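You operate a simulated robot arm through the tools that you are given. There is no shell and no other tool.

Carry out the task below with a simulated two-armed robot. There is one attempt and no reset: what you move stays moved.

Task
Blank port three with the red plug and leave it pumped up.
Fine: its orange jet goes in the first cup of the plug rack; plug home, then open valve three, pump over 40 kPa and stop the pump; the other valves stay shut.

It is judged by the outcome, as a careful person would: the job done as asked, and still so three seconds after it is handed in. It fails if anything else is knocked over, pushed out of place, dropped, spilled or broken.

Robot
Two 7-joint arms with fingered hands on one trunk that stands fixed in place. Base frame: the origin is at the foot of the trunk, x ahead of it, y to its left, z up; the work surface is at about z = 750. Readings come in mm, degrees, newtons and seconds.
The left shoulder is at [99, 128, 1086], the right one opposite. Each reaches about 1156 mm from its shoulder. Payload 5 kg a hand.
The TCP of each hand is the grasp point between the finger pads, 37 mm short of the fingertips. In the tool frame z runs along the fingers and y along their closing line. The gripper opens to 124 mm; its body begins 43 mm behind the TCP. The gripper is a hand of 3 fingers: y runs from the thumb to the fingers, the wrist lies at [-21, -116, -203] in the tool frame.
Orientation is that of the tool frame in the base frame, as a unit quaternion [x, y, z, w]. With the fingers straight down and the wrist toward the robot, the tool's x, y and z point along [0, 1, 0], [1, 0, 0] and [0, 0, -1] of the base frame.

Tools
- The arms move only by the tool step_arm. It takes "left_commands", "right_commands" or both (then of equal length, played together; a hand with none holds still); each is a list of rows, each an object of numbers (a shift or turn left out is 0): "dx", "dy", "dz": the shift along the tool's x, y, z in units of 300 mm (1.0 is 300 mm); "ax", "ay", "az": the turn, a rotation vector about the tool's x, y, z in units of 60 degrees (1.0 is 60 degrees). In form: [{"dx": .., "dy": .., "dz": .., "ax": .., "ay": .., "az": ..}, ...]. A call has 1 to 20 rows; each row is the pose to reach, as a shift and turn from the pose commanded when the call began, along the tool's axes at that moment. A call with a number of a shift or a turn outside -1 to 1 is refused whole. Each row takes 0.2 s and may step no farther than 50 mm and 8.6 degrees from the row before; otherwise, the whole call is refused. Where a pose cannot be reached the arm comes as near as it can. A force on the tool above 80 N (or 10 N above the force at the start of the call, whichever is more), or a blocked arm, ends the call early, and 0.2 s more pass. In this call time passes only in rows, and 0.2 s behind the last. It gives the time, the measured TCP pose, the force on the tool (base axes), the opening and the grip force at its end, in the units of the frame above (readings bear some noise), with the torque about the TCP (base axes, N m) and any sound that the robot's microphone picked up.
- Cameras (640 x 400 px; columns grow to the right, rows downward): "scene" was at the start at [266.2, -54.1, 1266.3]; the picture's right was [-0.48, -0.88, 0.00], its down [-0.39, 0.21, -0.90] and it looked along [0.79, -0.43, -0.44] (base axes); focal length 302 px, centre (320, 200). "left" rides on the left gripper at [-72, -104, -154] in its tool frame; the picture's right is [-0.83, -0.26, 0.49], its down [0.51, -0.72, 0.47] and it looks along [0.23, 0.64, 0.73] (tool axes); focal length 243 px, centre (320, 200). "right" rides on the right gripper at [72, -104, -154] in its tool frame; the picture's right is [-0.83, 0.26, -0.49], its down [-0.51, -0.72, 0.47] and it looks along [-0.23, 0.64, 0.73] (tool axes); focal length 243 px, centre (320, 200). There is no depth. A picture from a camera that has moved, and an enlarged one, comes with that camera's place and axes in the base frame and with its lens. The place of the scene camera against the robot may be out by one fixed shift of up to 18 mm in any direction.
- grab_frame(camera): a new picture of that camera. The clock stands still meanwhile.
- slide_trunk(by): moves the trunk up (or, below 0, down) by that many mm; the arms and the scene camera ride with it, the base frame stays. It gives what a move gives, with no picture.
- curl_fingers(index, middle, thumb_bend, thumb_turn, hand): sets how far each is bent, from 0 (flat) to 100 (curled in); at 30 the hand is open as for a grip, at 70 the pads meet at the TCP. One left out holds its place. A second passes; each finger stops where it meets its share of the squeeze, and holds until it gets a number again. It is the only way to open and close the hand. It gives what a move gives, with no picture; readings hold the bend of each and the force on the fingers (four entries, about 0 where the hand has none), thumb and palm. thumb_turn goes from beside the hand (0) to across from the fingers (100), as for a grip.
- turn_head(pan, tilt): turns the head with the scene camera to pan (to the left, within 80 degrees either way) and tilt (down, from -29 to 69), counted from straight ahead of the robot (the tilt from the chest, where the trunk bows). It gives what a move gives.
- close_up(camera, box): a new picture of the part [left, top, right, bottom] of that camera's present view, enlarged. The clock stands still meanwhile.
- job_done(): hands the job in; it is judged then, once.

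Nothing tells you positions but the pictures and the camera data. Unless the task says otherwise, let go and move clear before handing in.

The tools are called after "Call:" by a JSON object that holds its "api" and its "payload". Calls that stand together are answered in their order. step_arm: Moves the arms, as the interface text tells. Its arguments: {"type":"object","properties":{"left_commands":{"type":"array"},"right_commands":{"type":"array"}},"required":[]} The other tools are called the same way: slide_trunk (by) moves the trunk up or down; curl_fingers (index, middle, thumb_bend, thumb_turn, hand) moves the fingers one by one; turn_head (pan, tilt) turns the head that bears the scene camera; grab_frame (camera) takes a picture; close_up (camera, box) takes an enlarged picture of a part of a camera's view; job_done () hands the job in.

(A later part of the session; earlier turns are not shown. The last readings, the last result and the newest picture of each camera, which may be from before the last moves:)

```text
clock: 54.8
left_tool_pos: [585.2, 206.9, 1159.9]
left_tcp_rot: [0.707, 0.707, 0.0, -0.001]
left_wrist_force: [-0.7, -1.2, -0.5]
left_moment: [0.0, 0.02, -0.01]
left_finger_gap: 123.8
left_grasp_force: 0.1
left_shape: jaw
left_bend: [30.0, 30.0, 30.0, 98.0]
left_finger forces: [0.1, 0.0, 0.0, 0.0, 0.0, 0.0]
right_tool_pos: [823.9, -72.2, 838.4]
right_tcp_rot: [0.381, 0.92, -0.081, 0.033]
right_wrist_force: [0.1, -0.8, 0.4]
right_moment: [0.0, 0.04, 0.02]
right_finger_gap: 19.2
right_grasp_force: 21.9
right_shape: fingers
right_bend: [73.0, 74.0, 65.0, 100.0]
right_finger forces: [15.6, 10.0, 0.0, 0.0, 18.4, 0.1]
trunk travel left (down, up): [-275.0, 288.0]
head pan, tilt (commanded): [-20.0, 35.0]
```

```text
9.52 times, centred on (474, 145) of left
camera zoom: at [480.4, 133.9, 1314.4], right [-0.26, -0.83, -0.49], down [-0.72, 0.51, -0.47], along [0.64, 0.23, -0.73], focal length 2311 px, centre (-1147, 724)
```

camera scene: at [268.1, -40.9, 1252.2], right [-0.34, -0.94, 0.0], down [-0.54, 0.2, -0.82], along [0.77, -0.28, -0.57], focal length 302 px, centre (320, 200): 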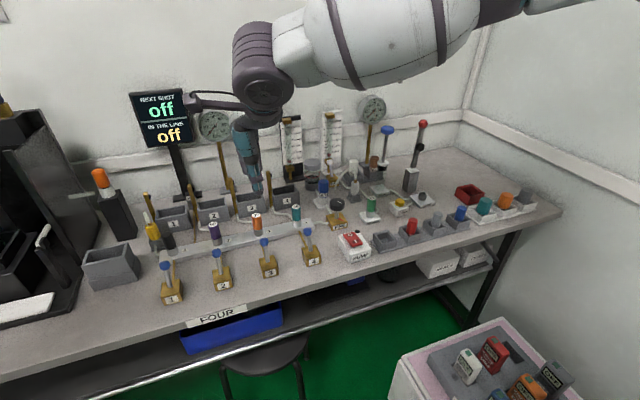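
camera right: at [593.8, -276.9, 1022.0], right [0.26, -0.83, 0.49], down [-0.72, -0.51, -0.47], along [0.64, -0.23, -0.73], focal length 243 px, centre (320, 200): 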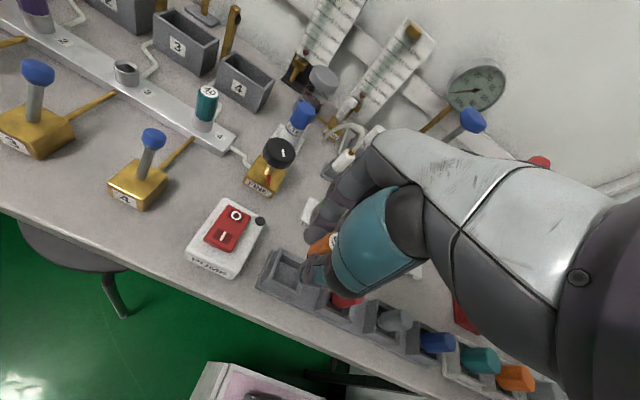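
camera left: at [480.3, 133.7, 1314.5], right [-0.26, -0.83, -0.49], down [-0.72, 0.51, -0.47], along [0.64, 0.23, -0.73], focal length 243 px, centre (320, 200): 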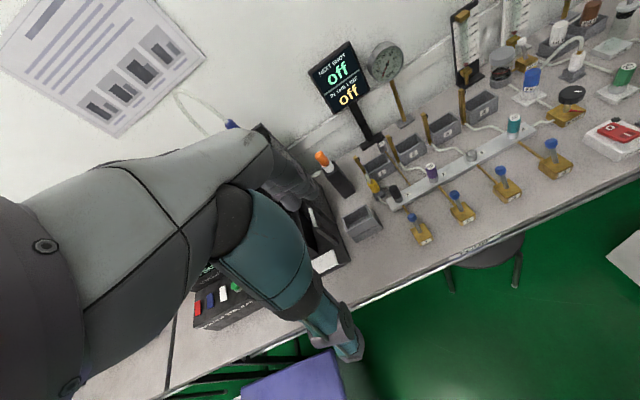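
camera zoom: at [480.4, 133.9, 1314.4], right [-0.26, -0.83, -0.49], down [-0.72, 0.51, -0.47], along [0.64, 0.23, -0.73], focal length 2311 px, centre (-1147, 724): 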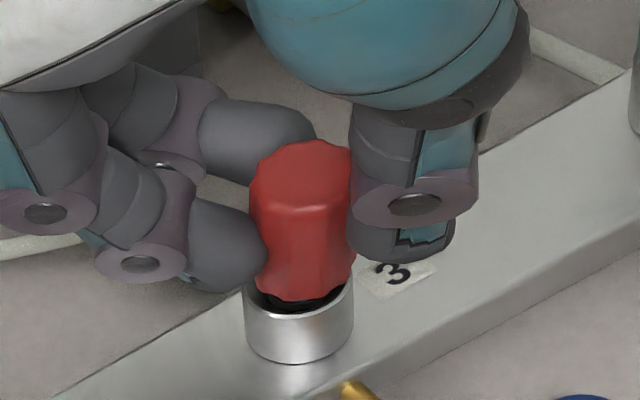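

Still free of force, about 6–7 mm to go. Continuing down gently.

Call:
{"api": "step_arm", "payload": {"right_commands": [{"dx": 0.001, "dy": 0.001, "dz": 0.008}, {"dx": 0.0018, "dy": 0.0018, "dz": 0.0145}, {"dx": 0.0018, "dy": 0.0018, "dz": 0.0145}]}}

Call:
{"api": "close_up", "payload": {"camera": "scene", "box": [248, 200, 280, 236]}}

Call:
{"api": "close_up", "payload": {"camera": "left", "box": [456, 124, 492, 166]}}

```text
clock: 55.6
left_tool_pos: [585.0, 207.9, 1160.6]
left_tcp_rot: [0.708, 0.707, 0.0, 0.0]
left_wrist_force: [1.0, 0.0, -0.6]
left_moment: [0.03, 0.0, 0.01]
left_finger_gap: 123.8
left_grasp_force: 0.1
left_shape: jaw
left_bend: [30.0, 30.0, 30.0, 98.0]
left_finger forces: [0.0, 0.0, 0.1, 0.0, 0.0, 0.0]
right_tool_pos: [824.2, -72.3, 833.5]
right_tcp_rot: [0.382, 0.92, -0.08, 0.033]
right_wrist_force: [2.8, -0.7, 1.2]
right_moment: [-0.04, -0.13, -0.01]
right_finger_gap: 19.3
right_grasp_force: 23.2
right_shape: fingers
right_bend: [73.0, 74.0, 65.0, 100.0]
right_finger forces: [15.3, 12.6, 0.0, 0.0, 18.5, 0.1]
trunk travel left (down, up): [-275.0, 288.0]
head pan, tilt (commanded): [-20.0, 35.0]
```

```text
11.11 times, centred on (264, 218) of scene
camera zoom: at [268.3, -40.6, 1252.1], right [-0.34, -0.94, 0.0], down [-0.54, 0.2, -0.82], along [0.77, -0.28, -0.57], focal length 3361 px, centre (942, 0)
```

zoom: 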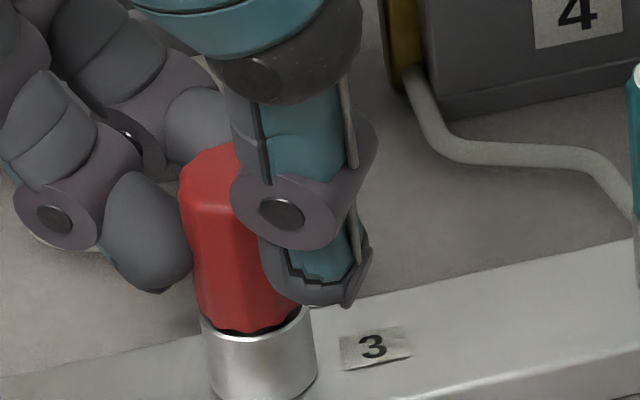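

```text
9.52 times, centred on (474, 145) of left
camera zoom: at [480.6, 133.8, 1314.3], right [-0.26, -0.83, -0.49], down [-0.72, 0.51, -0.47], along [0.64, 0.23, -0.73], focal length 2311 px, centre (-1147, 724)
```

zoom: 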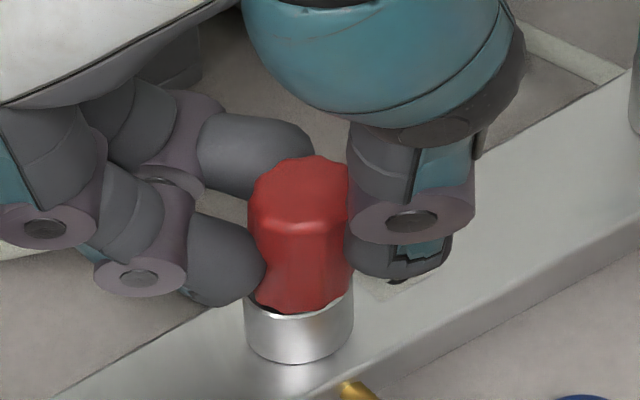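

A slight sideways contact pushing toward +x; about 2–3 mm remain. Shifting 1 mm in +x and pressing down a little more.

Call:
{"api": "step_arm", "payload": {"right_commands": [{"dx": -0.0024, "dy": 0.0024, "dz": 0.0}, {"dx": -0.0017, "dy": 0.0031, "dz": 0.006}, {"dx": -0.001, "dy": 0.0038, "dz": 0.0115}, {"dx": -0.001, "dy": 0.0038, "dz": 0.0115}]}}

Call:
{"api": "close_up", "payload": {"camera": "scene", "box": [248, 200, 280, 236]}}

Call:
{"api": "close_up", "payload": {"camera": "left", "box": [456, 124, 492, 166]}}

```text
clock: 56.6
left_tool_pos: [583.7, 207.1, 1160.5]
left_tcp_rot: [0.708, 0.707, 0.0, 0.001]
left_wrist_force: [0.5, 0.5, -0.1]
left_moment: [-0.02, 0.01, -0.01]
left_finger_gap: 123.7
left_grasp_force: 0.1
left_shape: jaw
left_bend: [30.0, 30.0, 30.0, 98.0]
left_finger forces: [0.0, 0.0, 0.0, 0.0, 0.0, 0.0]
right_tool_pos: [824.6, -72.6, 830.7]
right_tcp_rot: [0.382, 0.92, -0.08, 0.034]
right_wrist_force: [2.6, 1.0, 9.1]
right_moment: [-0.09, -0.08, 0.02]
right_finger_gap: 19.0
right_grasp_force: 24.4
right_shape: fingers
right_bend: [74.0, 74.0, 65.0, 100.0]
right_finger forces: [16.4, 13.8, 0.0, 0.0, 19.0, 0.0]
trunk travel left (down, up): [-275.0, 288.0]
head pan, tilt (commanded): [-20.0, 35.0]
```

```text
11.11 times, centred on (264, 218) of scene
camera zoom: at [267.4, -40.4, 1252.3], right [-0.34, -0.94, 0.0], down [-0.54, 0.2, -0.82], along [0.77, -0.28, -0.57], focal length 3361 px, centre (942, 0)
```

zoom: 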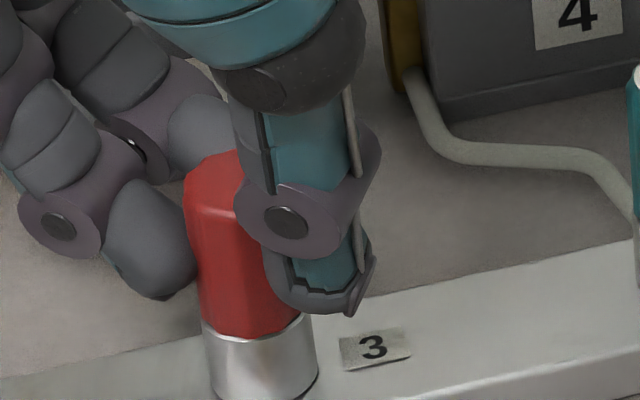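

```text
9.52 times, centred on (474, 145) of left
camera zoom: at [479.6, 134.0, 1314.7], right [-0.26, -0.83, -0.49], down [-0.72, 0.51, -0.47], along [0.64, 0.23, -0.73], focal length 2311 px, centre (-1147, 724)
```

zoom: 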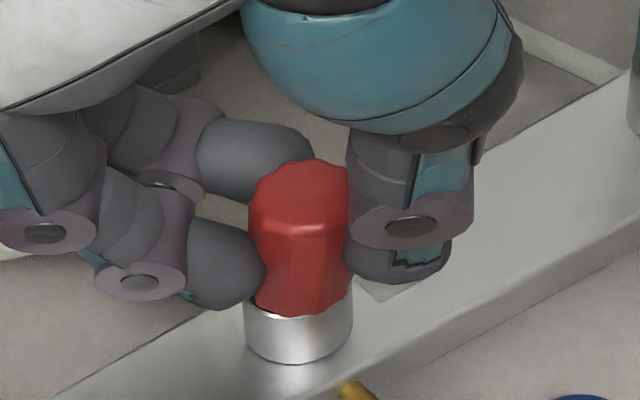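

The plug meets the collar with about 9 N. Pressing 2 mm more to be sure it is home.

Call:
{"api": "step_arm", "payload": {"right_commands": [{"dx": 0.0004, "dy": 0.0004, "dz": 0.0035}, {"dx": 0.0008, "dy": 0.0008, "dz": 0.007}, {"dx": 0.0008, "dy": 0.0008, "dz": 0.007}]}}

Call:
{"api": "close_up", "payload": {"camera": "scene", "box": [248, 200, 280, 236]}}

Call:
{"api": "close_up", "payload": {"camera": "left", "box": [456, 124, 492, 166]}}

```text
clock: 57.4
left_tool_pos: [583.0, 206.6, 1160.7]
left_tcp_rot: [0.707, 0.707, 0.0, 0.0]
left_wrist_force: [-0.1, -0.4, 0.7]
left_moment: [-0.01, 0.03, -0.01]
left_finger_gap: 123.9
left_grasp_force: 0.3
left_shape: jaw
left_bend: [30.0, 30.0, 30.0, 98.0]
left_finger forces: [0.1, 0.0, 0.0, 0.0, 0.0, 0.0]
right_tool_pos: [823.8, -72.8, 828.4]
right_tcp_rot: [0.381, 0.92, -0.081, 0.034]
right_wrist_force: [4.4, 2.1, 11.0]
right_moment: [-0.02, -0.14, 0.02]
right_finger_gap: 19.1
right_grasp_force: 25.6
right_shape: fingers
right_bend: [74.0, 74.0, 65.0, 100.0]
right_finger forces: [17.8, 14.7, 0.0, 0.1, 18.7, 0.1]
trunk travel left (down, up): [-275.0, 288.0]
head pan, tilt (commanded): [-20.0, 35.0]
```

```text
11.11 times, centred on (264, 218) of scene
camera zoom: at [267.3, -40.2, 1252.4], right [-0.34, -0.94, 0.0], down [-0.54, 0.2, -0.82], along [0.77, -0.28, -0.57], focal length 3361 px, centre (942, 0)
```

zoom: 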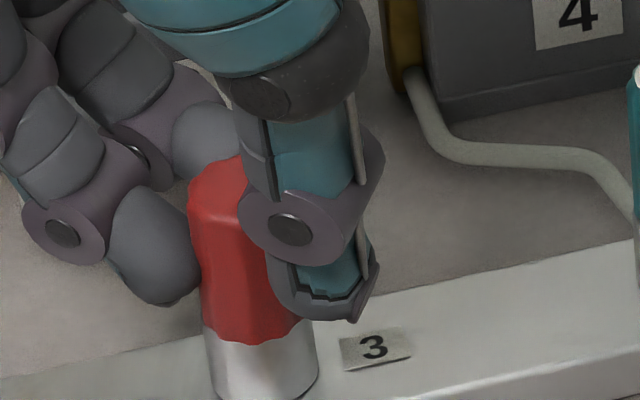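

```text
9.52 times, centred on (474, 145) of left
camera zoom: at [479.5, 134.2, 1314.7], right [-0.26, -0.83, -0.49], down [-0.72, 0.51, -0.47], along [0.64, 0.23, -0.73], focal length 2311 px, centre (-1147, 724)
```

zoom: 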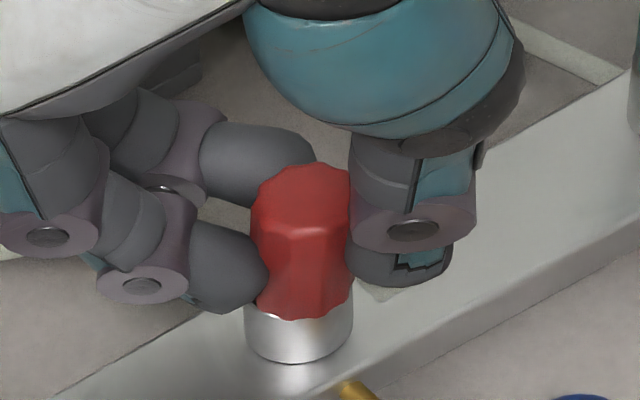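

The plug looks flush on the collar. Releasing slightly to inspect how it sits.

Call:
{"api": "curl_fingers", "payload": {"hand": "right", "index": 58, "middle": 58, "thumb_bend": 54}}

Call:
{"api": "close_up", "payload": {"camera": "scene", "box": [248, 200, 280, 236]}}

Call:
{"api": "close_up", "payload": {"camera": "left", "box": [456, 124, 492, 166]}}

```text
clock: 58.4
left_tool_pos: [584.4, 208.0, 1161.1]
left_tcp_rot: [0.708, 0.707, 0.0, 0.0]
left_wrist_force: [0.5, 0.2, -0.5]
left_moment: [-0.02, 0.0, 0.02]
left_finger_gap: 123.7
left_grasp_force: 0.1
left_shape: jaw
left_bend: [30.0, 30.0, 30.0, 98.0]
left_finger forces: [0.0, 0.0, 0.0, 0.1, 0.0, 0.1]
right_tool_pos: [824.3, -73.3, 828.5]
right_tcp_rot: [0.381, 0.92, -0.082, 0.034]
right_wrist_force: [0.6, 0.9, -0.5]
right_moment: [0.0, 0.0, -0.01]
right_finger_gap: 49.8
right_grasp_force: 0.0
right_shape: fingers
right_bend: [57.0, 57.0, 54.0, 100.0]
right_finger forces: [0.1, 0.0, 0.0, 0.1, 0.0, 0.0]
trunk travel left (down, up): [-275.0, 288.0]
head pan, tilt (commanded): [-20.0, 35.0]
```

```text
11.11 times, centred on (264, 218) of scene
camera zoom: at [268.0, -40.4, 1252.2], right [-0.34, -0.94, 0.0], down [-0.54, 0.2, -0.82], along [0.77, -0.28, -0.57], focal length 3361 px, centre (942, 0)
```

zoom: 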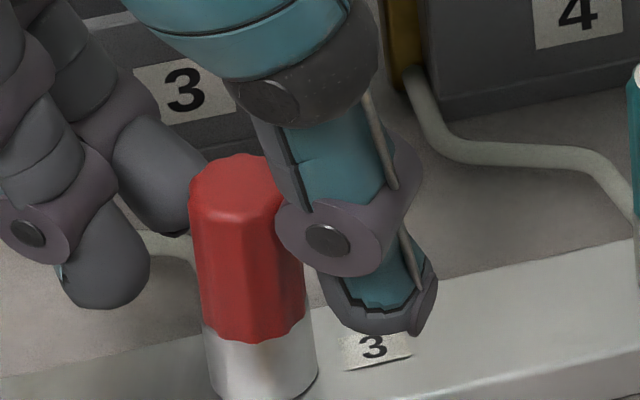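

```text
9.52 times, centred on (474, 145) of left
camera zoom: at [480.3, 134.0, 1314.4], right [-0.26, -0.83, -0.49], down [-0.72, 0.51, -0.47], along [0.64, 0.23, -0.73], focal length 2311 px, centre (-1147, 724)
```

zoom: 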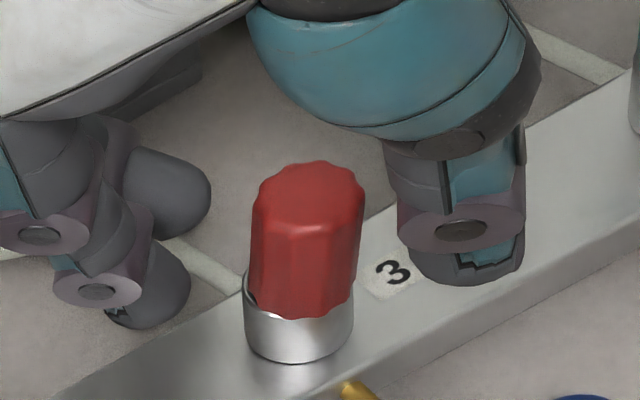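

The plug is in, but the left view hints at a slight lean with a sliver of gap on one side. I'll raise the hand, straighten it, pinch the fingertips together and press the plug down from the top.

Call:
{"api": "step_arm", "payload": {"right_commands": [{"dx": -0.008, "dy": -0.008, "dz": -0.065}, {"dx": -0.0164, "dy": -0.0164, "dz": -0.131}, {"dx": -0.0246, "dy": -0.0246, "dz": -0.197}, {"dx": -0.036, "dy": -0.038, "dz": -0.25, "ax": -0.06, "ay": 0.06}, {"dx": -0.044, "dy": -0.048, "dz": -0.25, "ax": -0.118, "ay": 0.118}, {"dx": -0.044, "dy": -0.048, "dz": -0.25, "ax": -0.118, "ay": 0.118}, {"dx": -0.044, "dy": -0.048, "dz": -0.25, "ax": -0.118, "ay": 0.118}]}}

Call:
{"api": "curl_fingers", "payload": {"hand": "right", "index": 72, "middle": 72, "thumb_bend": 70}}

Call:
{"api": "close_up", "payload": {"camera": "scene", "box": [236, 170, 290, 240]}}

Call:
{"api": "close_up", "payload": {"camera": "left", "box": [440, 104, 500, 166]}}

Call:
{"api": "close_up", "payload": {"camera": "right", "box": [200, 180, 360, 300]}}

```text
clock: 60.0
left_tool_pos: [584.7, 205.7, 1160.8]
left_tcp_rot: [0.707, 0.707, 0.0, 0.0]
left_wrist_force: [0.3, 0.5, 0.2]
left_moment: [0.02, -0.01, -0.01]
left_finger_gap: 123.8
left_grasp_force: 0.1
left_shape: jaw
left_bend: [30.0, 30.0, 30.0, 98.0]
left_finger forces: [0.0, 0.0, 0.1, 0.1, 0.0, 0.1]
right_tool_pos: [824.4, -78.9, 905.3]
right_tcp_rot: [0.383, 0.924, 0.0, 0.0]
right_wrist_force: [-0.7, -0.5, 0.4]
right_moment: [-0.04, 0.0, 0.01]
right_finger_gap: 49.8
right_grasp_force: 0.1
right_shape: fingers
right_bend: [57.0, 57.0, 54.0, 100.0]
right_finger forces: [0.0, 0.0, 0.1, 0.0, 0.0, 0.1]
trunk travel left (down, up): [-275.0, 288.0]
head pan, tilt (commanded): [-20.0, 35.0]
```

```text
clock: 61.0
left_tool_pos: [583.8, 206.4, 1160.2]
left_tcp_rot: [0.707, 0.707, 0.001, -0.001]
left_wrist_force: [-0.1, 0.3, 0.2]
left_moment: [0.02, -0.01, 0.02]
left_finger_gap: 123.6
left_grasp_force: 0.1
left_shape: jaw
left_bend: [30.0, 30.0, 30.0, 98.0]
left_finger forces: [0.0, 0.0, 0.0, 0.0, 0.1, 0.1]
right_tool_pos: [823.6, -76.5, 905.8]
right_tcp_rot: [0.383, 0.924, 0.0, 0.0]
right_wrist_force: [0.5, 0.5, 0.7]
right_moment: [0.0, 0.03, 0.0]
right_finger_gap: 3.6
right_grasp_force: 0.0
right_shape: fingers
right_bend: [72.0, 72.0, 69.0, 100.0]
right_finger forces: [0.1, 0.1, 0.1, 0.1, 0.0, 0.1]
trunk travel left (down, up): [-275.0, 288.0]
head pan, tilt (commanded): [-20.0, 35.0]
```

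```text
5.71 times, centred on (263, 205) of scene
camera zoom: at [268.2, -40.5, 1252.1], right [-0.34, -0.94, 0.0], down [-0.54, 0.2, -0.82], along [0.77, -0.28, -0.57], focal length 1728 px, centre (646, 171)
```

zoom: 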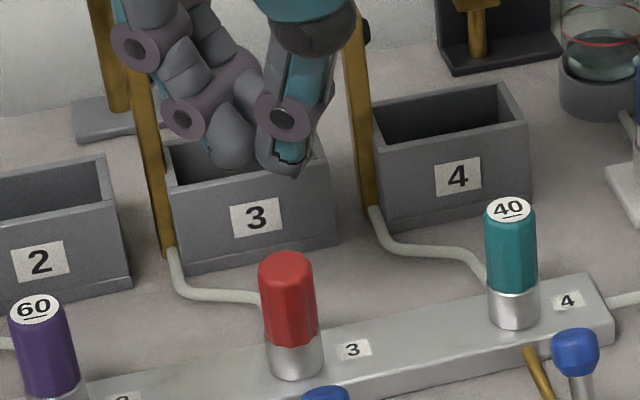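

```text
6.45 times, centred on (470, 135) of left
camera zoom: at [480.5, 133.8, 1314.4], right [-0.26, -0.83, -0.49], down [-0.72, 0.51, -0.47], along [0.64, 0.23, -0.73], focal length 1565 px, centre (-648, 619)
```

zoom: 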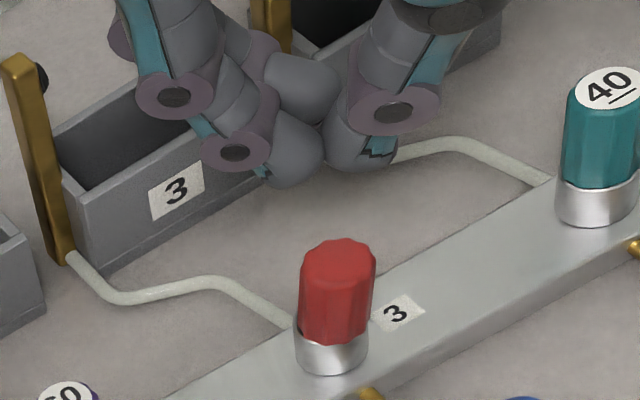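

```text
3.33 times, centred on (280, 240) of right
camera zoom: at [697.8, -100.6, 1057.7], right [0.77, -0.4, 0.49], down [-0.15, -0.87, -0.47], along [0.62, 0.29, -0.73], focal length 809 px, centre (453, 67)
```

zoom: 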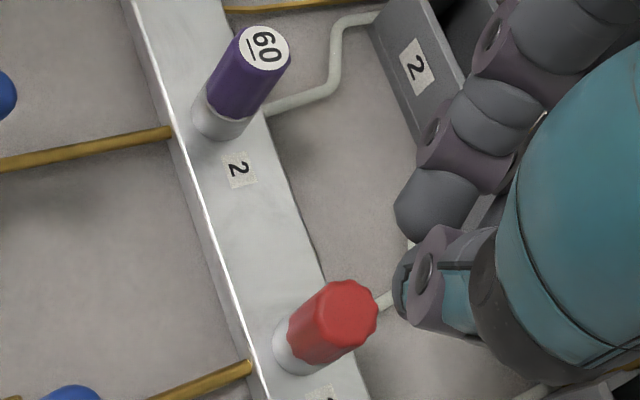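

The pinched fingertips hang above the plug. Centring over it and lowering to touch its top.

Call:
{"api": "step_arm", "payload": {"right_commands": [{"dx": -0.0083, "dy": -0.0083, "dz": 0.04}, {"dx": -0.0083, "dy": -0.0083, "dz": 0.08}, {"dx": -0.0083, "dy": -0.0083, "dz": 0.11}, {"dx": -0.0083, "dy": -0.0083, "dz": 0.125}, {"dx": -0.0083, "dy": -0.0083, "dz": 0.125}]}}

Call:
{"api": "close_up", "payload": {"camera": "scene", "box": [236, 180, 290, 240]}}

Call:
{"api": "close_up", "payload": {"camera": "left", "box": [440, 104, 500, 166]}}

```text
clock: 62.2
left_tool_pos: [585.2, 207.0, 1160.4]
left_tcp_rot: [0.707, 0.707, 0.0, 0.0]
left_wrist_force: [-0.2, 0.2, 0.5]
left_moment: [0.0, 0.0, 0.01]
left_finger_gap: 123.8
left_grasp_force: 0.1
left_shape: jaw
left_bend: [30.0, 30.0, 30.0, 98.0]
left_finger forces: [0.1, 0.0, 0.0, 0.0, 0.0, 0.0]
right_tool_pos: [824.9, -82.1, 867.9]
right_tcp_rot: [0.383, 0.924, 0.0, 0.0]
right_wrist_force: [-0.5, 0.6, 0.0]
right_moment: [0.0, -0.03, 0.04]
right_finger_gap: 3.6
right_grasp_force: 0.1
right_shape: fingers
right_bend: [72.0, 72.0, 69.0, 100.0]
right_finger forces: [0.1, 0.0, 0.0, 0.0, 0.1, 0.1]
trunk travel left (down, up): [-275.0, 288.0]
head pan, tilt (commanded): [-20.0, 35.0]
```

```text
6.67 times, centred on (263, 210) of scene
camera zoom: at [268.1, -40.5, 1252.1], right [-0.34, -0.94, 0.0], down [-0.54, 0.2, -0.82], along [0.77, -0.28, -0.57], focal length 2016 px, centre (700, 133)
```

zoom: 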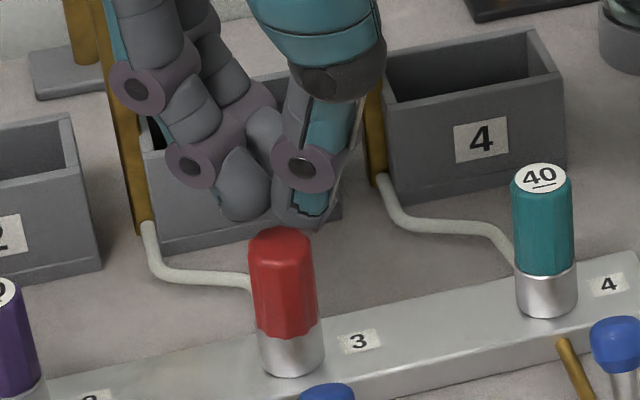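

```text
6.45 times, centred on (470, 135) of left
camera zoom: at [480.4, 133.9, 1314.4], right [-0.26, -0.83, -0.49], down [-0.72, 0.51, -0.47], along [0.64, 0.23, -0.73], focal length 1565 px, centre (-648, 619)
```

zoom: 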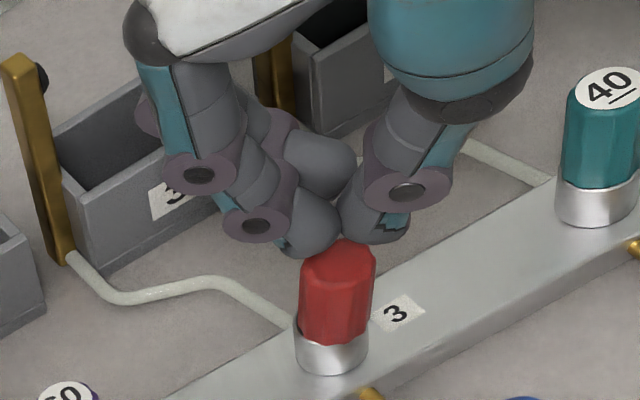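

The fingertips are right on top of the plug. Pressing down in small steps.

Call:
{"api": "step_arm", "payload": {"right_commands": [{"dz": 0.006}, {"dz": 0.012}, {"dz": 0.018}, {"dz": 0.018}]}}

Call:
{"api": "close_up", "payload": {"camera": "left", "box": [440, 104, 500, 166]}}

```text
clock: 63.2
left_tool_pos: [584.2, 206.0, 1160.3]
left_tcp_rot: [0.707, 0.707, 0.0, -0.001]
left_wrist_force: [0.8, 0.5, 0.1]
left_moment: [-0.02, 0.0, 0.02]
left_finger_gap: 123.7
left_grasp_force: 0.0
left_shape: jaw
left_bend: [30.0, 30.0, 30.0, 98.0]
left_finger forces: [0.1, 0.0, 0.0, 0.1, 0.0, 0.0]
right_tool_pos: [824.3, -82.1, 862.1]
right_tcp_rot: [0.382, 0.924, 0.0, -0.001]
right_wrist_force: [0.0, -1.4, 0.4]
right_moment: [0.03, 0.0, 0.0]
right_finger_gap: 3.7
right_grasp_force: 0.0
right_shape: fingers
right_bend: [72.0, 72.0, 69.0, 100.0]
right_finger forces: [0.0, 0.0, 0.0, 0.0, 0.0, 0.1]
trunk travel left (down, up): [-275.0, 288.0]
head pan, tilt (commanded): [-20.0, 35.0]
```

```text
6.45 times, centred on (470, 135) of left
camera zoom: at [480.4, 133.9, 1314.4], right [-0.26, -0.83, -0.49], down [-0.72, 0.51, -0.47], along [0.64, 0.23, -0.73], focal length 1565 px, centre (-648, 619)
```

zoom: 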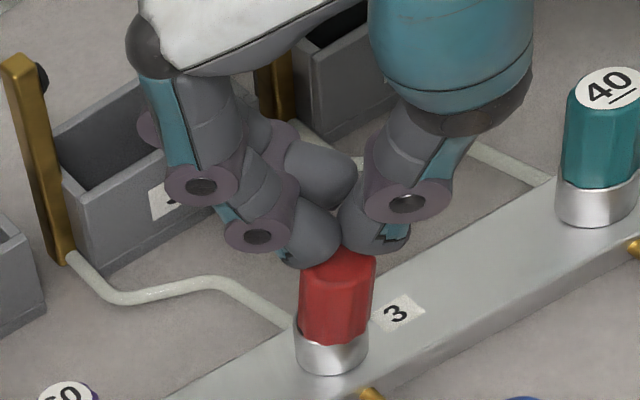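

No contact force yet. Continuing down in small steps.

Call:
{"api": "step_arm", "payload": {"right_commands": [{"dz": 0.005}, {"dz": 0.01}, {"dz": 0.015}, {"dz": 0.015}]}}

Call:
{"api": "close_up", "payload": {"camera": "left", "box": [440, 104, 500, 166]}}

```text
clock: 64.2
left_tool_pos: [584.9, 206.4, 1160.2]
left_tcp_rot: [0.707, 0.707, -0.001, 0.0]
left_wrist_force: [0.5, -0.2, 0.9]
left_moment: [-0.01, 0.01, -0.02]
left_finger_gap: 123.8
left_grasp_force: 0.1
left_shape: jaw
left_bend: [30.0, 30.0, 30.0, 98.0]
left_finger forces: [0.0, 0.1, 0.1, 0.0, 0.0, 0.0]
right_tool_pos: [822.4, -81.9, 857.6]
right_tcp_rot: [0.383, 0.924, 0.0, 0.0]
right_wrist_force: [-0.8, 0.6, 0.4]
right_moment: [0.03, 0.02, 0.02]
right_finger_gap: 3.5
right_grasp_force: 0.1
right_shape: fingers
right_bend: [72.0, 72.0, 69.0, 100.0]
right_finger forces: [0.1, 0.0, 0.0, 0.0, 0.0, 0.0]
trunk travel left (down, up): [-275.0, 288.0]
head pan, tilt (commanded): [-20.0, 35.0]
```

```text
6.45 times, centred on (470, 135) of left
camera zoom: at [480.4, 133.9, 1314.4], right [-0.26, -0.83, -0.49], down [-0.72, 0.51, -0.47], along [0.64, 0.23, -0.73], focal length 1565 px, centre (-648, 619)
```

zoom: 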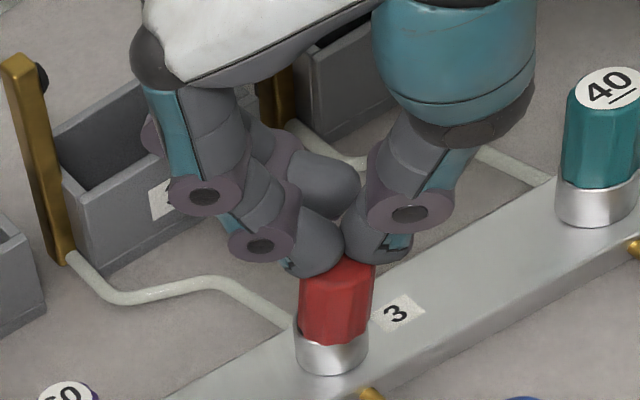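

Call:
{"api": "step_arm", "payload": {"right_commands": [{"dz": 0.005}, {"dz": 0.01}, {"dz": 0.015}, {"dz": 0.015}]}}

Call:
{"api": "close_up", "payload": {"camera": "left", "box": [440, 104, 500, 166]}}

Call:
{"api": "close_up", "payload": {"camera": "scene", "box": [236, 180, 290, 240]}}

```text
clock: 65.2
left_tool_pos: [582.7, 207.5, 1160.9]
left_tcp_rot: [0.707, 0.707, 0.001, 0.001]
left_wrist_force: [-0.2, 0.8, 0.0]
left_moment: [0.01, -0.01, 0.02]
left_finger_gap: 124.0
left_grasp_force: 0.0
left_shape: jaw
left_bend: [30.0, 30.0, 30.0, 98.0]
left_finger forces: [0.1, 0.1, 0.0, 0.0, 0.1, 0.1]
right_tool_pos: [823.1, -80.8, 856.5]
right_tcp_rot: [0.383, 0.924, 0.001, 0.002]
right_wrist_force: [2.2, -0.7, 15.3]
right_moment: [0.02, -0.05, -0.01]
right_finger_gap: 3.3
right_grasp_force: 9.3
right_shape: fingers
right_bend: [72.0, 72.0, 69.0, 100.0]
right_finger forces: [12.0, 0.0, 0.0, 0.1, 6.1, 0.0]
trunk travel left (down, up): [-275.0, 288.0]
head pan, tilt (commanded): [-20.0, 35.0]
```

```text
6.45 times, centred on (470, 135) of left
camera zoom: at [478.8, 134.1, 1315.1], right [-0.26, -0.83, -0.49], down [-0.72, 0.51, -0.47], along [0.64, 0.23, -0.73], focal length 1565 px, centre (-648, 619)
```

zoom: 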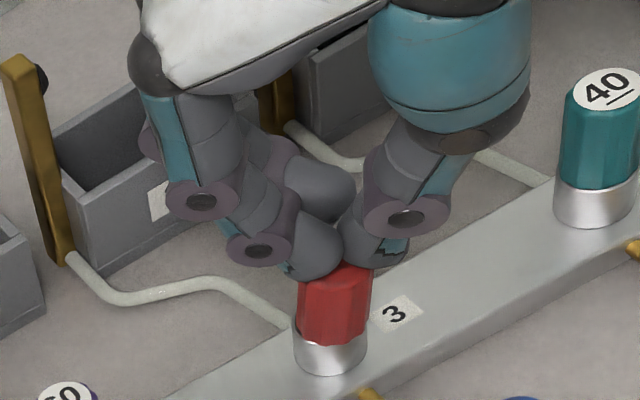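

```text
6.67 times, centred on (263, 210) of scene
camera zoom: at [266.6, -40.3, 1252.6], right [-0.34, -0.94, 0.0], down [-0.54, 0.2, -0.82], along [0.77, -0.28, -0.57], focal length 2016 px, centre (700, 133)
```

zoom: 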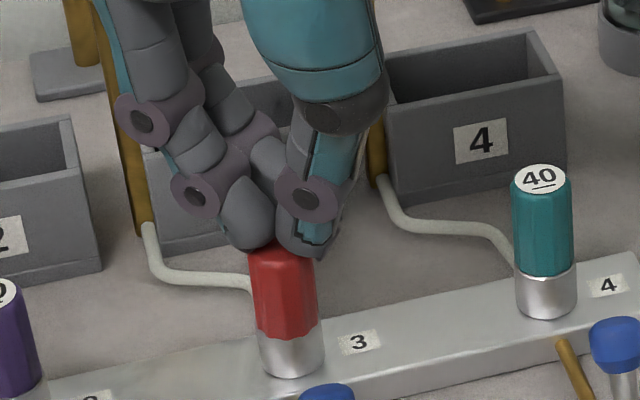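

Now 15 N on the plug top. Pressing a little harder, to roughly 30 N.

Call:
{"api": "step_arm", "payload": {"right_commands": [{"dz": 0.005}, {"dz": 0.01}, {"dz": 0.015}, {"dz": 0.015}]}}

Call:
{"api": "close_up", "payload": {"camera": "left", "box": [456, 124, 492, 166]}}

```text
clock: 66.2
left_tool_pos: [581.4, 206.8, 1161.8]
left_tcp_rot: [0.707, 0.707, 0.002, 0.001]
left_wrist_force: [-0.6, -0.5, 0.3]
left_moment: [0.0, 0.0, 0.0]
left_finger_gap: 123.9
left_grasp_force: 0.1
left_shape: jaw
left_bend: [30.0, 30.0, 30.0, 98.0]
left_finger forces: [0.1, 0.0, 0.0, 0.0, 0.0, 0.1]
right_tool_pos: [821.8, -82.0, 853.9]
right_tcp_rot: [0.383, 0.924, 0.002, 0.002]
right_wrist_force: [5.1, -2.4, 43.6]
right_moment: [-0.14, 0.03, -0.07]
right_finger_gap: 2.1
right_grasp_force: 24.2
right_shape: fingers
right_bend: [73.0, 72.0, 70.0, 100.0]
right_finger forces: [24.7, 0.0, 0.1, 0.1, 22.8, 0.1]
trunk travel left (down, up): [-275.0, 288.0]
head pan, tilt (commanded): [-20.0, 35.0]
```

```text
9.52 times, centred on (474, 145) of left
camera zoom: at [475.9, 134.2, 1316.3], right [-0.26, -0.83, -0.49], down [-0.72, 0.51, -0.47], along [0.64, 0.23, -0.73], focal length 2311 px, centre (-1147, 724)
```

zoom: 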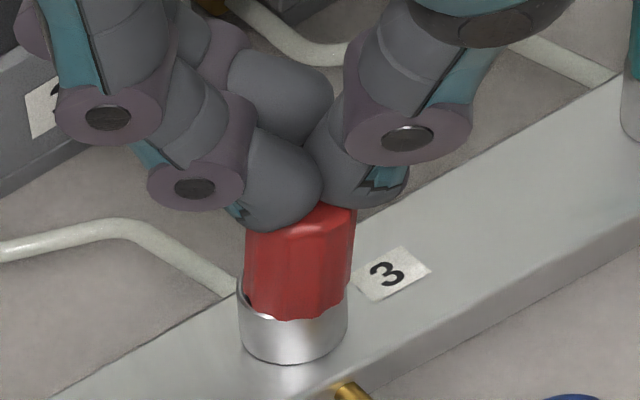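

With over 40 N on it, the plug stays put and its lower edge sits at the same level on the collar as the orange jet's did, so it's home. Raising the hand and checking.

Call:
{"api": "step_arm", "payload": {"right_commands": [{"dz": -0.02}, {"dz": -0.05}, {"dz": -0.15}, {"dz": -0.28}, {"dz": -0.35}, {"dz": -0.35}]}}

Call:
{"api": "close_up", "payload": {"camera": "left", "box": [456, 124, 492, 166]}}

Call:
{"api": "close_up", "payload": {"camera": "scene", "box": [236, 190, 300, 250]}}

Call:
{"api": "close_up", "payload": {"camera": "right", "box": [180, 200, 340, 340]}}

```text
clock: 67.6
left_tool_pos: [584.9, 206.0, 1161.4]
left_tcp_rot: [0.707, 0.707, -0.001, 0.0]
left_wrist_force: [0.3, -0.3, 0.7]
left_moment: [-0.02, -0.01, -0.01]
left_finger_gap: 123.9
left_grasp_force: 0.0
left_shape: jaw
left_bend: [30.0, 30.0, 30.0, 98.0]
left_finger forces: [0.1, 0.1, 0.1, 0.0, 0.0, 0.0]
right_tool_pos: [823.3, -83.2, 955.4]
right_tcp_rot: [0.383, 0.924, 0.0, 0.0]
right_wrist_force: [-1.1, -0.4, 0.2]
right_moment: [-0.02, 0.03, -0.01]
right_finger_gap: 3.6
right_grasp_force: 0.0
right_shape: fingers
right_bend: [72.0, 72.0, 69.0, 100.0]
right_finger forces: [0.1, 0.0, 0.0, 0.0, 0.1, 0.0]
trunk travel left (down, up): [-275.0, 288.0]
head pan, tilt (commanded): [-20.0, 35.0]
```

```text
9.52 times, centred on (474, 145) of left
camera zoom: at [480.5, 133.9, 1314.3], right [-0.26, -0.83, -0.49], down [-0.72, 0.51, -0.47], along [0.64, 0.23, -0.73], focal length 2311 px, centre (-1147, 724)
```

zoom: 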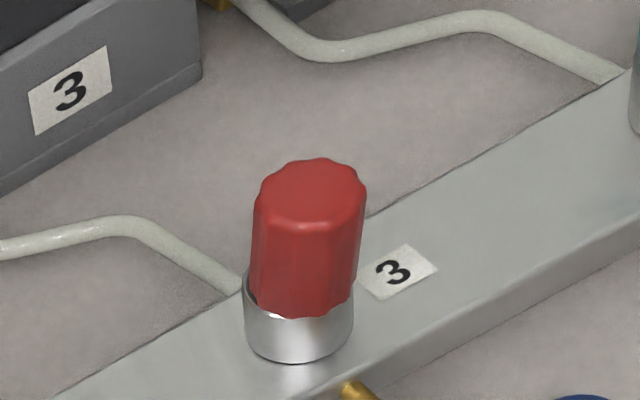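

```text
6.67 times, centred on (268, 220) of scene
camera zoom: at [268.2, -40.5, 1252.1], right [-0.34, -0.94, 0.0], down [-0.54, 0.2, -0.82], along [0.77, -0.28, -0.57], focal length 2016 px, centre (667, 67)
```

zoom: 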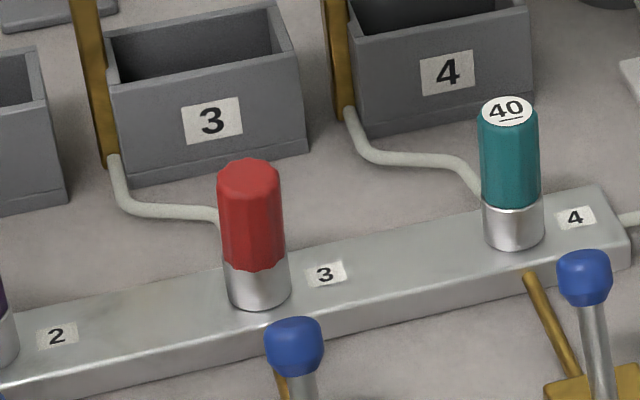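

```text
2.86 times, centred on (260, 270) of right
camera zoom: at [697.0, -105.4, 1108.2], right [0.77, -0.4, 0.49], down [-0.15, -0.87, -0.47], along [0.62, 0.29, -0.73], focal length 693 px, centre (491, 0)
```

zoom: 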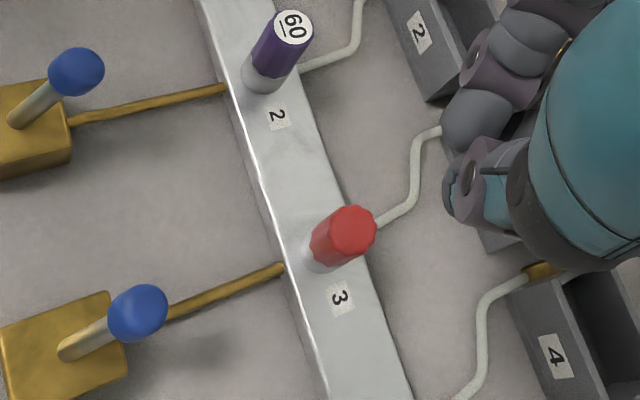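

The plug sits in the socket but leans about 5° (top toward −y) in both views, so it isn't truly square home. I'll regrip it with the hand tilted 15°, so the plug comes vertical, then straighten and press.

Call:
{"api": "curl_fingers", "payload": {"hand": "right", "index": 55, "middle": 55, "thumb_bend": 52}}

Call:
{"api": "step_arm", "payload": {"right_commands": [{"dx": 0.01, "dy": 0.012, "dz": 0.03, "ax": 0.06, "ay": -0.06}, {"dx": 0.02, "dy": 0.022, "dz": 0.07, "ax": 0.12, "ay": -0.12}, {"dx": 0.026, "dy": 0.03, "dz": 0.12, "ax": 0.177, "ay": -0.177}, {"dx": 0.026, "dy": 0.03, "dz": 0.187, "ax": 0.177, "ay": -0.177}, {"dx": 0.026, "dy": 0.03, "dz": 0.187, "ax": 0.177, "ay": -0.177}, {"dx": 0.026, "dy": 0.03, "dz": 0.187, "ax": 0.177, "ay": -0.177}]}}

Call:
{"api": "close_up", "payload": {"camera": "left", "box": [436, 100, 506, 166]}}

Call:
{"api": "close_up", "payload": {"camera": "scene", "box": [226, 170, 300, 240]}}

```text
clock: 68.6
left_tool_pos: [584.2, 206.4, 1159.7]
left_tcp_rot: [0.707, 0.707, -0.001, 0.0]
left_wrist_force: [-0.2, 0.3, -0.6]
left_moment: [-0.04, 0.01, 0.03]
left_finger_gap: 123.5
left_grasp_force: 0.1
left_shape: jaw
left_bend: [30.0, 30.0, 30.0, 98.0]
left_finger forces: [0.0, 0.1, 0.0, 0.0, 0.0, 0.0]
right_tool_pos: [823.9, -82.9, 955.2]
right_tcp_rot: [0.383, 0.924, -0.001, -0.001]
right_wrist_force: [0.4, -0.2, 0.0]
right_moment: [-0.01, 0.03, 0.0]
right_finger_gap: 56.0
right_grasp_force: 0.0
right_shape: fingers
right_bend: [55.0, 55.0, 52.0, 100.0]
right_finger forces: [0.0, 0.1, 0.0, 0.0, 0.0, 0.0]
trunk travel left (down, up): [-275.0, 288.0]
head pan, tilt (commanded): [-20.0, 35.0]
```

```text
clock: 70.0
left_tool_pos: [585.1, 206.6, 1161.3]
left_tcp_rot: [0.707, 0.707, 0.001, -0.001]
left_wrist_force: [-0.1, 0.3, -0.6]
left_moment: [-0.01, 0.0, -0.01]
left_finger_gap: 123.6
left_grasp_force: 0.2
left_shape: jaw
left_bend: [30.0, 30.0, 30.0, 98.0]
left_finger forces: [0.0, 0.0, 0.0, 0.0, 0.1, 0.0]
right_tool_pos: [824.9, -71.3, 899.7]
right_tcp_rot: [0.379, 0.916, -0.121, 0.051]
right_wrist_force: [0.2, 0.4, -0.2]
right_moment: [0.0, -0.02, 0.02]
right_finger_gap: 56.2
right_grasp_force: 0.0
right_shape: fingers
right_bend: [55.0, 55.0, 52.0, 100.0]
right_finger forces: [0.0, 0.0, 0.0, 0.1, 0.0, 0.1]
trunk travel left (down, up): [-275.0, 288.0]
head pan, tilt (commanded): [-20.0, 35.0]
```

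```text
6.06 times, centred on (471, 133) of left
camera zoom: at [480.6, 134.1, 1314.3], right [-0.26, -0.83, -0.49], down [-0.72, 0.51, -0.47], along [0.64, 0.23, -0.73], focal length 1470 px, centre (-595, 606)
```

zoom: 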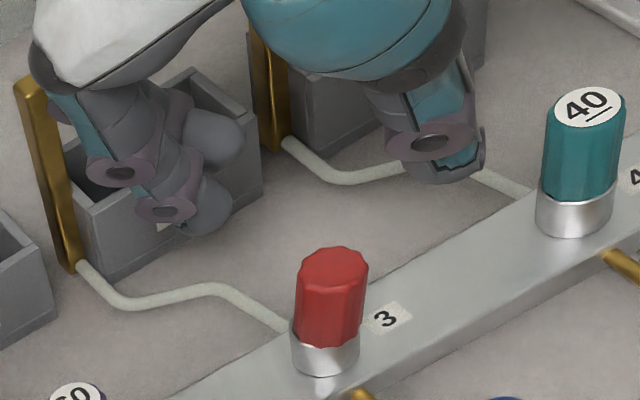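

```text
5.71 times, centred on (263, 205) of scene
camera zoom: at [268.3, -40.3, 1252.1], right [-0.34, -0.94, 0.0], down [-0.54, 0.2, -0.82], along [0.77, -0.28, -0.57], focal length 1728 px, centre (646, 171)
```

zoom: 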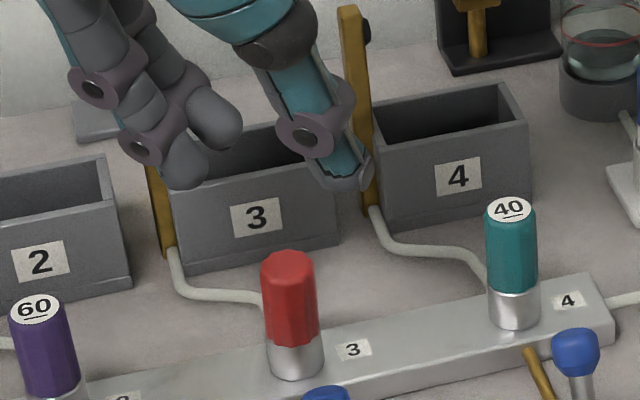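

Hand is tilted and open above the plug. Lowering straight down around it.

Call:
{"api": "step_arm", "payload": {"right_commands": [{"dx": 0.011, "dy": 0.011, "dz": 0.0576}, {"dx": 0.022, "dy": 0.022, "dz": 0.115}, {"dx": 0.033, "dy": 0.033, "dz": 0.173}, {"dx": 0.04, "dy": 0.04, "dz": 0.211}, {"dx": 0.0436, "dy": 0.0436, "dz": 0.2302}, {"dx": 0.0436, "dy": 0.0436, "dz": 0.2302}, {"dx": 0.0436, "dy": 0.0436, "dz": 0.2302}]}}

Call:
{"api": "close_up", "payload": {"camera": "left", "box": [446, 120, 500, 170]}}

Call:
{"api": "close_up", "payload": {"camera": "scene", "box": [236, 190, 290, 240]}}

```text
clock: 71.6
left_tool_pos: [585.1, 206.3, 1159.9]
left_tcp_rot: [0.707, 0.707, 0.0, 0.0]
left_wrist_force: [-0.4, -0.6, -0.3]
left_moment: [-0.01, 0.04, -0.02]
left_finger_gap: 123.9
left_grasp_force: 0.1
left_shape: jaw
left_bend: [30.0, 30.0, 30.0, 98.0]
left_finger forces: [0.0, 0.0, 0.0, 0.0, 0.0, 0.0]
right_tool_pos: [823.4, -69.3, 827.5]
right_tcp_rot: [0.379, 0.916, -0.121, 0.05]
right_wrist_force: [0.1, 1.1, 0.3]
right_moment: [0.0, -0.02, 0.01]
right_finger_gap: 56.1
right_grasp_force: 0.1
right_shape: fingers
right_bend: [55.0, 55.0, 52.0, 100.0]
right_finger forces: [0.1, 0.0, 0.1, 0.0, 0.0, 0.0]
trunk travel left (down, up): [-275.0, 288.0]
head pan, tilt (commanded): [-20.0, 35.0]
```

```text
8.00 times, centred on (473, 145) of left
camera zoom: at [480.4, 133.9, 1314.4], right [-0.26, -0.83, -0.49], down [-0.72, 0.51, -0.47], along [0.64, 0.23, -0.73], focal length 1941 px, centre (-904, 640)
```

zoom: 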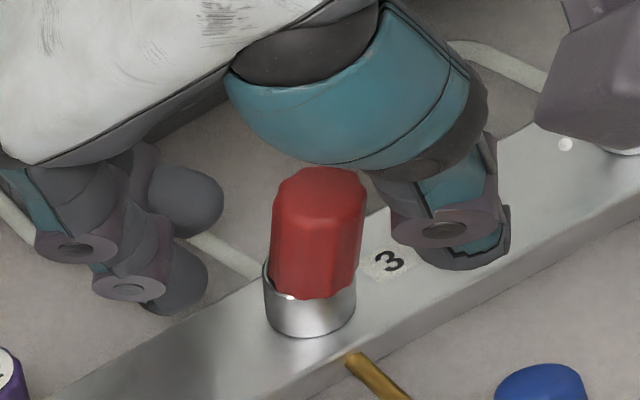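

```text
8.00 times, centred on (263, 215) of scene
camera zoom: at [268.2, -40.5, 1252.1], right [-0.34, -0.94, 0.0], down [-0.54, 0.2, -0.82], along [0.77, -0.28, -0.57], focal length 2420 px, centre (776, 80)
```

zoom: 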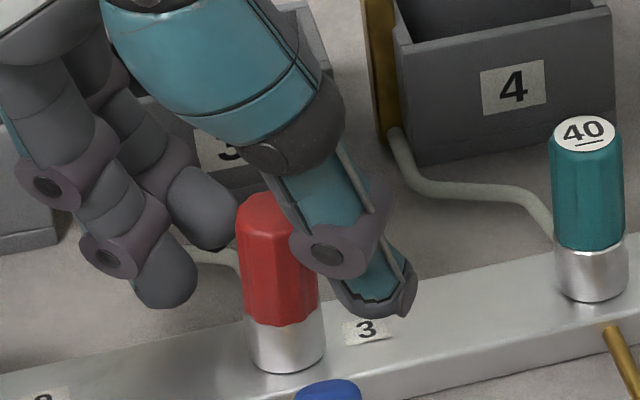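

Nothing is touched. Closing on the plug again.

Call:
{"api": "curl_fingers", "payload": {"hand": "right", "index": 74, "middle": 74, "thumb_bend": 74}}

Call:
{"api": "close_up", "payload": {"camera": "left", "box": [446, 120, 500, 170]}}

Call:
{"api": "close_up", "payload": {"camera": "scene", "box": [236, 190, 290, 240]}}

```text
clock: 72.6
left_tool_pos: [584.9, 206.2, 1159.8]
left_tcp_rot: [0.707, 0.707, 0.0, 0.0]
left_wrist_force: [0.1, 0.4, -0.4]
left_moment: [0.06, 0.03, 0.03]
left_finger_gap: 124.0
left_grasp_force: 0.0
left_shape: jaw
left_bend: [30.0, 30.0, 30.0, 98.0]
left_finger forces: [0.1, 0.0, 0.0, 0.1, 0.0, 0.1]
right_tool_pos: [823.9, -69.6, 826.9]
right_tcp_rot: [0.379, 0.916, -0.121, 0.05]
right_wrist_force: [-2.4, -2.4, -6.7]
right_moment: [-0.02, 0.05, -0.04]
right_finger_gap: 20.1
right_grasp_force: 15.9
right_shape: fingers
right_bend: [72.0, 73.0, 65.0, 100.0]
right_finger forces: [10.2, 5.8, 0.1, 0.0, 16.2, 0.0]
trunk travel left (down, up): [-275.0, 288.0]
head pan, tilt (commanded): [-20.0, 35.0]
```

```text
8.00 times, centred on (473, 145) of left
camera zoom: at [481.0, 133.6, 1314.1], right [-0.26, -0.83, -0.49], down [-0.72, 0.51, -0.47], along [0.64, 0.23, -0.73], focal length 1941 px, centre (-904, 640)
```

zoom: 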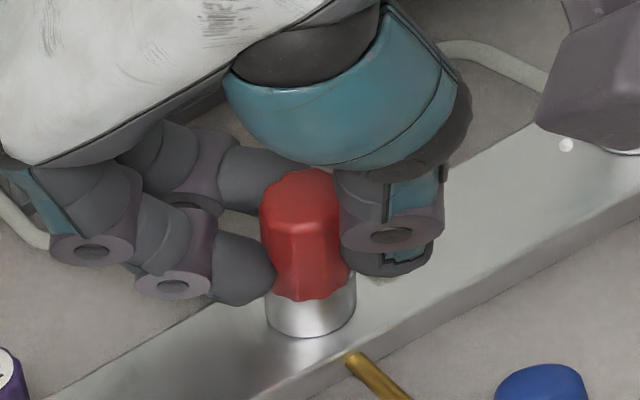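

```text
8.00 times, centred on (263, 215) of scene
camera zoom: at [268.7, -40.7, 1252.0], right [-0.34, -0.94, 0.0], down [-0.54, 0.2, -0.82], along [0.77, -0.28, -0.57], focal length 2420 px, centre (776, 80)
```

zoom: 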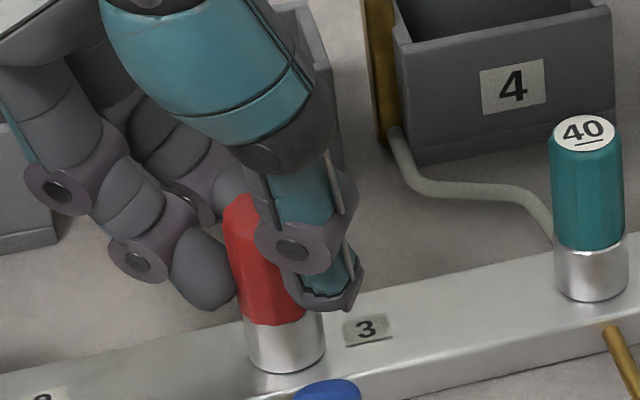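

The plug came upright, now a touch past vertical the other way. I'll ease it 1.5 mm back and press down in grip.

Call:
{"api": "step_arm", "payload": {"right_commands": [{"dx": -0.0025, "dy": -0.0025, "dz": 0.001}, {"dx": -0.002, "dy": -0.002, "dz": 0.006}, {"dx": -0.0016, "dy": -0.0016, "dz": 0.011}, {"dx": -0.0012, "dy": -0.0012, "dz": 0.016}, {"dx": -0.0012, "dy": -0.0012, "dz": 0.016}]}}

Call:
{"api": "close_up", "payload": {"camera": "left", "box": [456, 124, 492, 166]}}

Call:
{"api": "close_up", "payload": {"camera": "scene", "box": [248, 200, 280, 236]}}

```text
clock: 73.8
left_tool_pos: [584.6, 206.8, 1161.0]
left_tcp_rot: [0.706, 0.708, 0.0, 0.0]
left_wrist_force: [0.4, 0.7, -0.2]
left_moment: [-0.02, 0.0, 0.04]
left_finger_gap: 123.8
left_grasp_force: 0.1
left_shape: jaw
left_bend: [30.0, 30.0, 30.0, 98.0]
left_finger forces: [0.1, 0.0, 0.0, 0.0, 0.0, 0.0]
right_tool_pos: [824.6, -70.0, 824.3]
right_tcp_rot: [0.379, 0.916, -0.119, 0.051]
right_wrist_force: [3.3, 3.5, 13.5]
right_moment: [0.03, -0.02, -0.05]
right_finger_gap: 19.7
right_grasp_force: 21.1
right_shape: fingers
right_bend: [73.0, 73.0, 65.0, 100.0]
right_finger forces: [16.4, 10.0, 0.0, 0.0, 16.1, 0.0]
trunk travel left (down, up): [-275.0, 288.0]
head pan, tilt (commanded): [-20.0, 35.0]
```

```text
9.52 times, centred on (474, 145) of left
camera zoom: at [479.2, 134.4, 1314.9], right [-0.26, -0.83, -0.49], down [-0.72, 0.51, -0.47], along [0.64, 0.23, -0.73], focal length 2311 px, centre (-1147, 724)
```

zoom: 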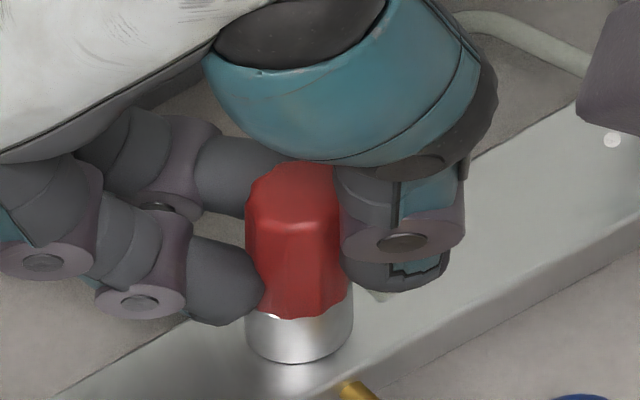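

```text
11.11 times, centred on (264, 218) of scene
camera zoom: at [267.0, -40.0, 1252.5], right [-0.34, -0.94, 0.0], down [-0.54, 0.2, -0.82], along [0.77, -0.28, -0.57], focal length 3361 px, centre (942, 0)
```

zoom: 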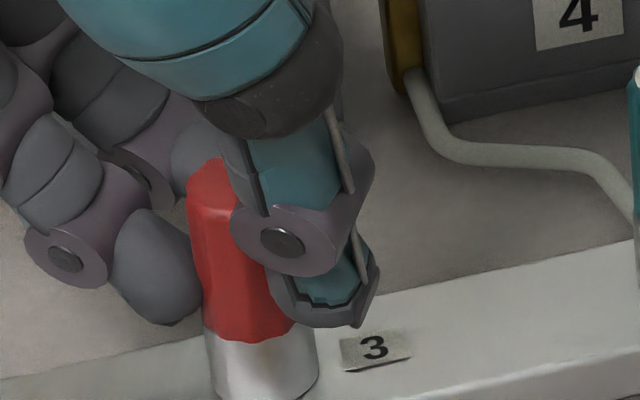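

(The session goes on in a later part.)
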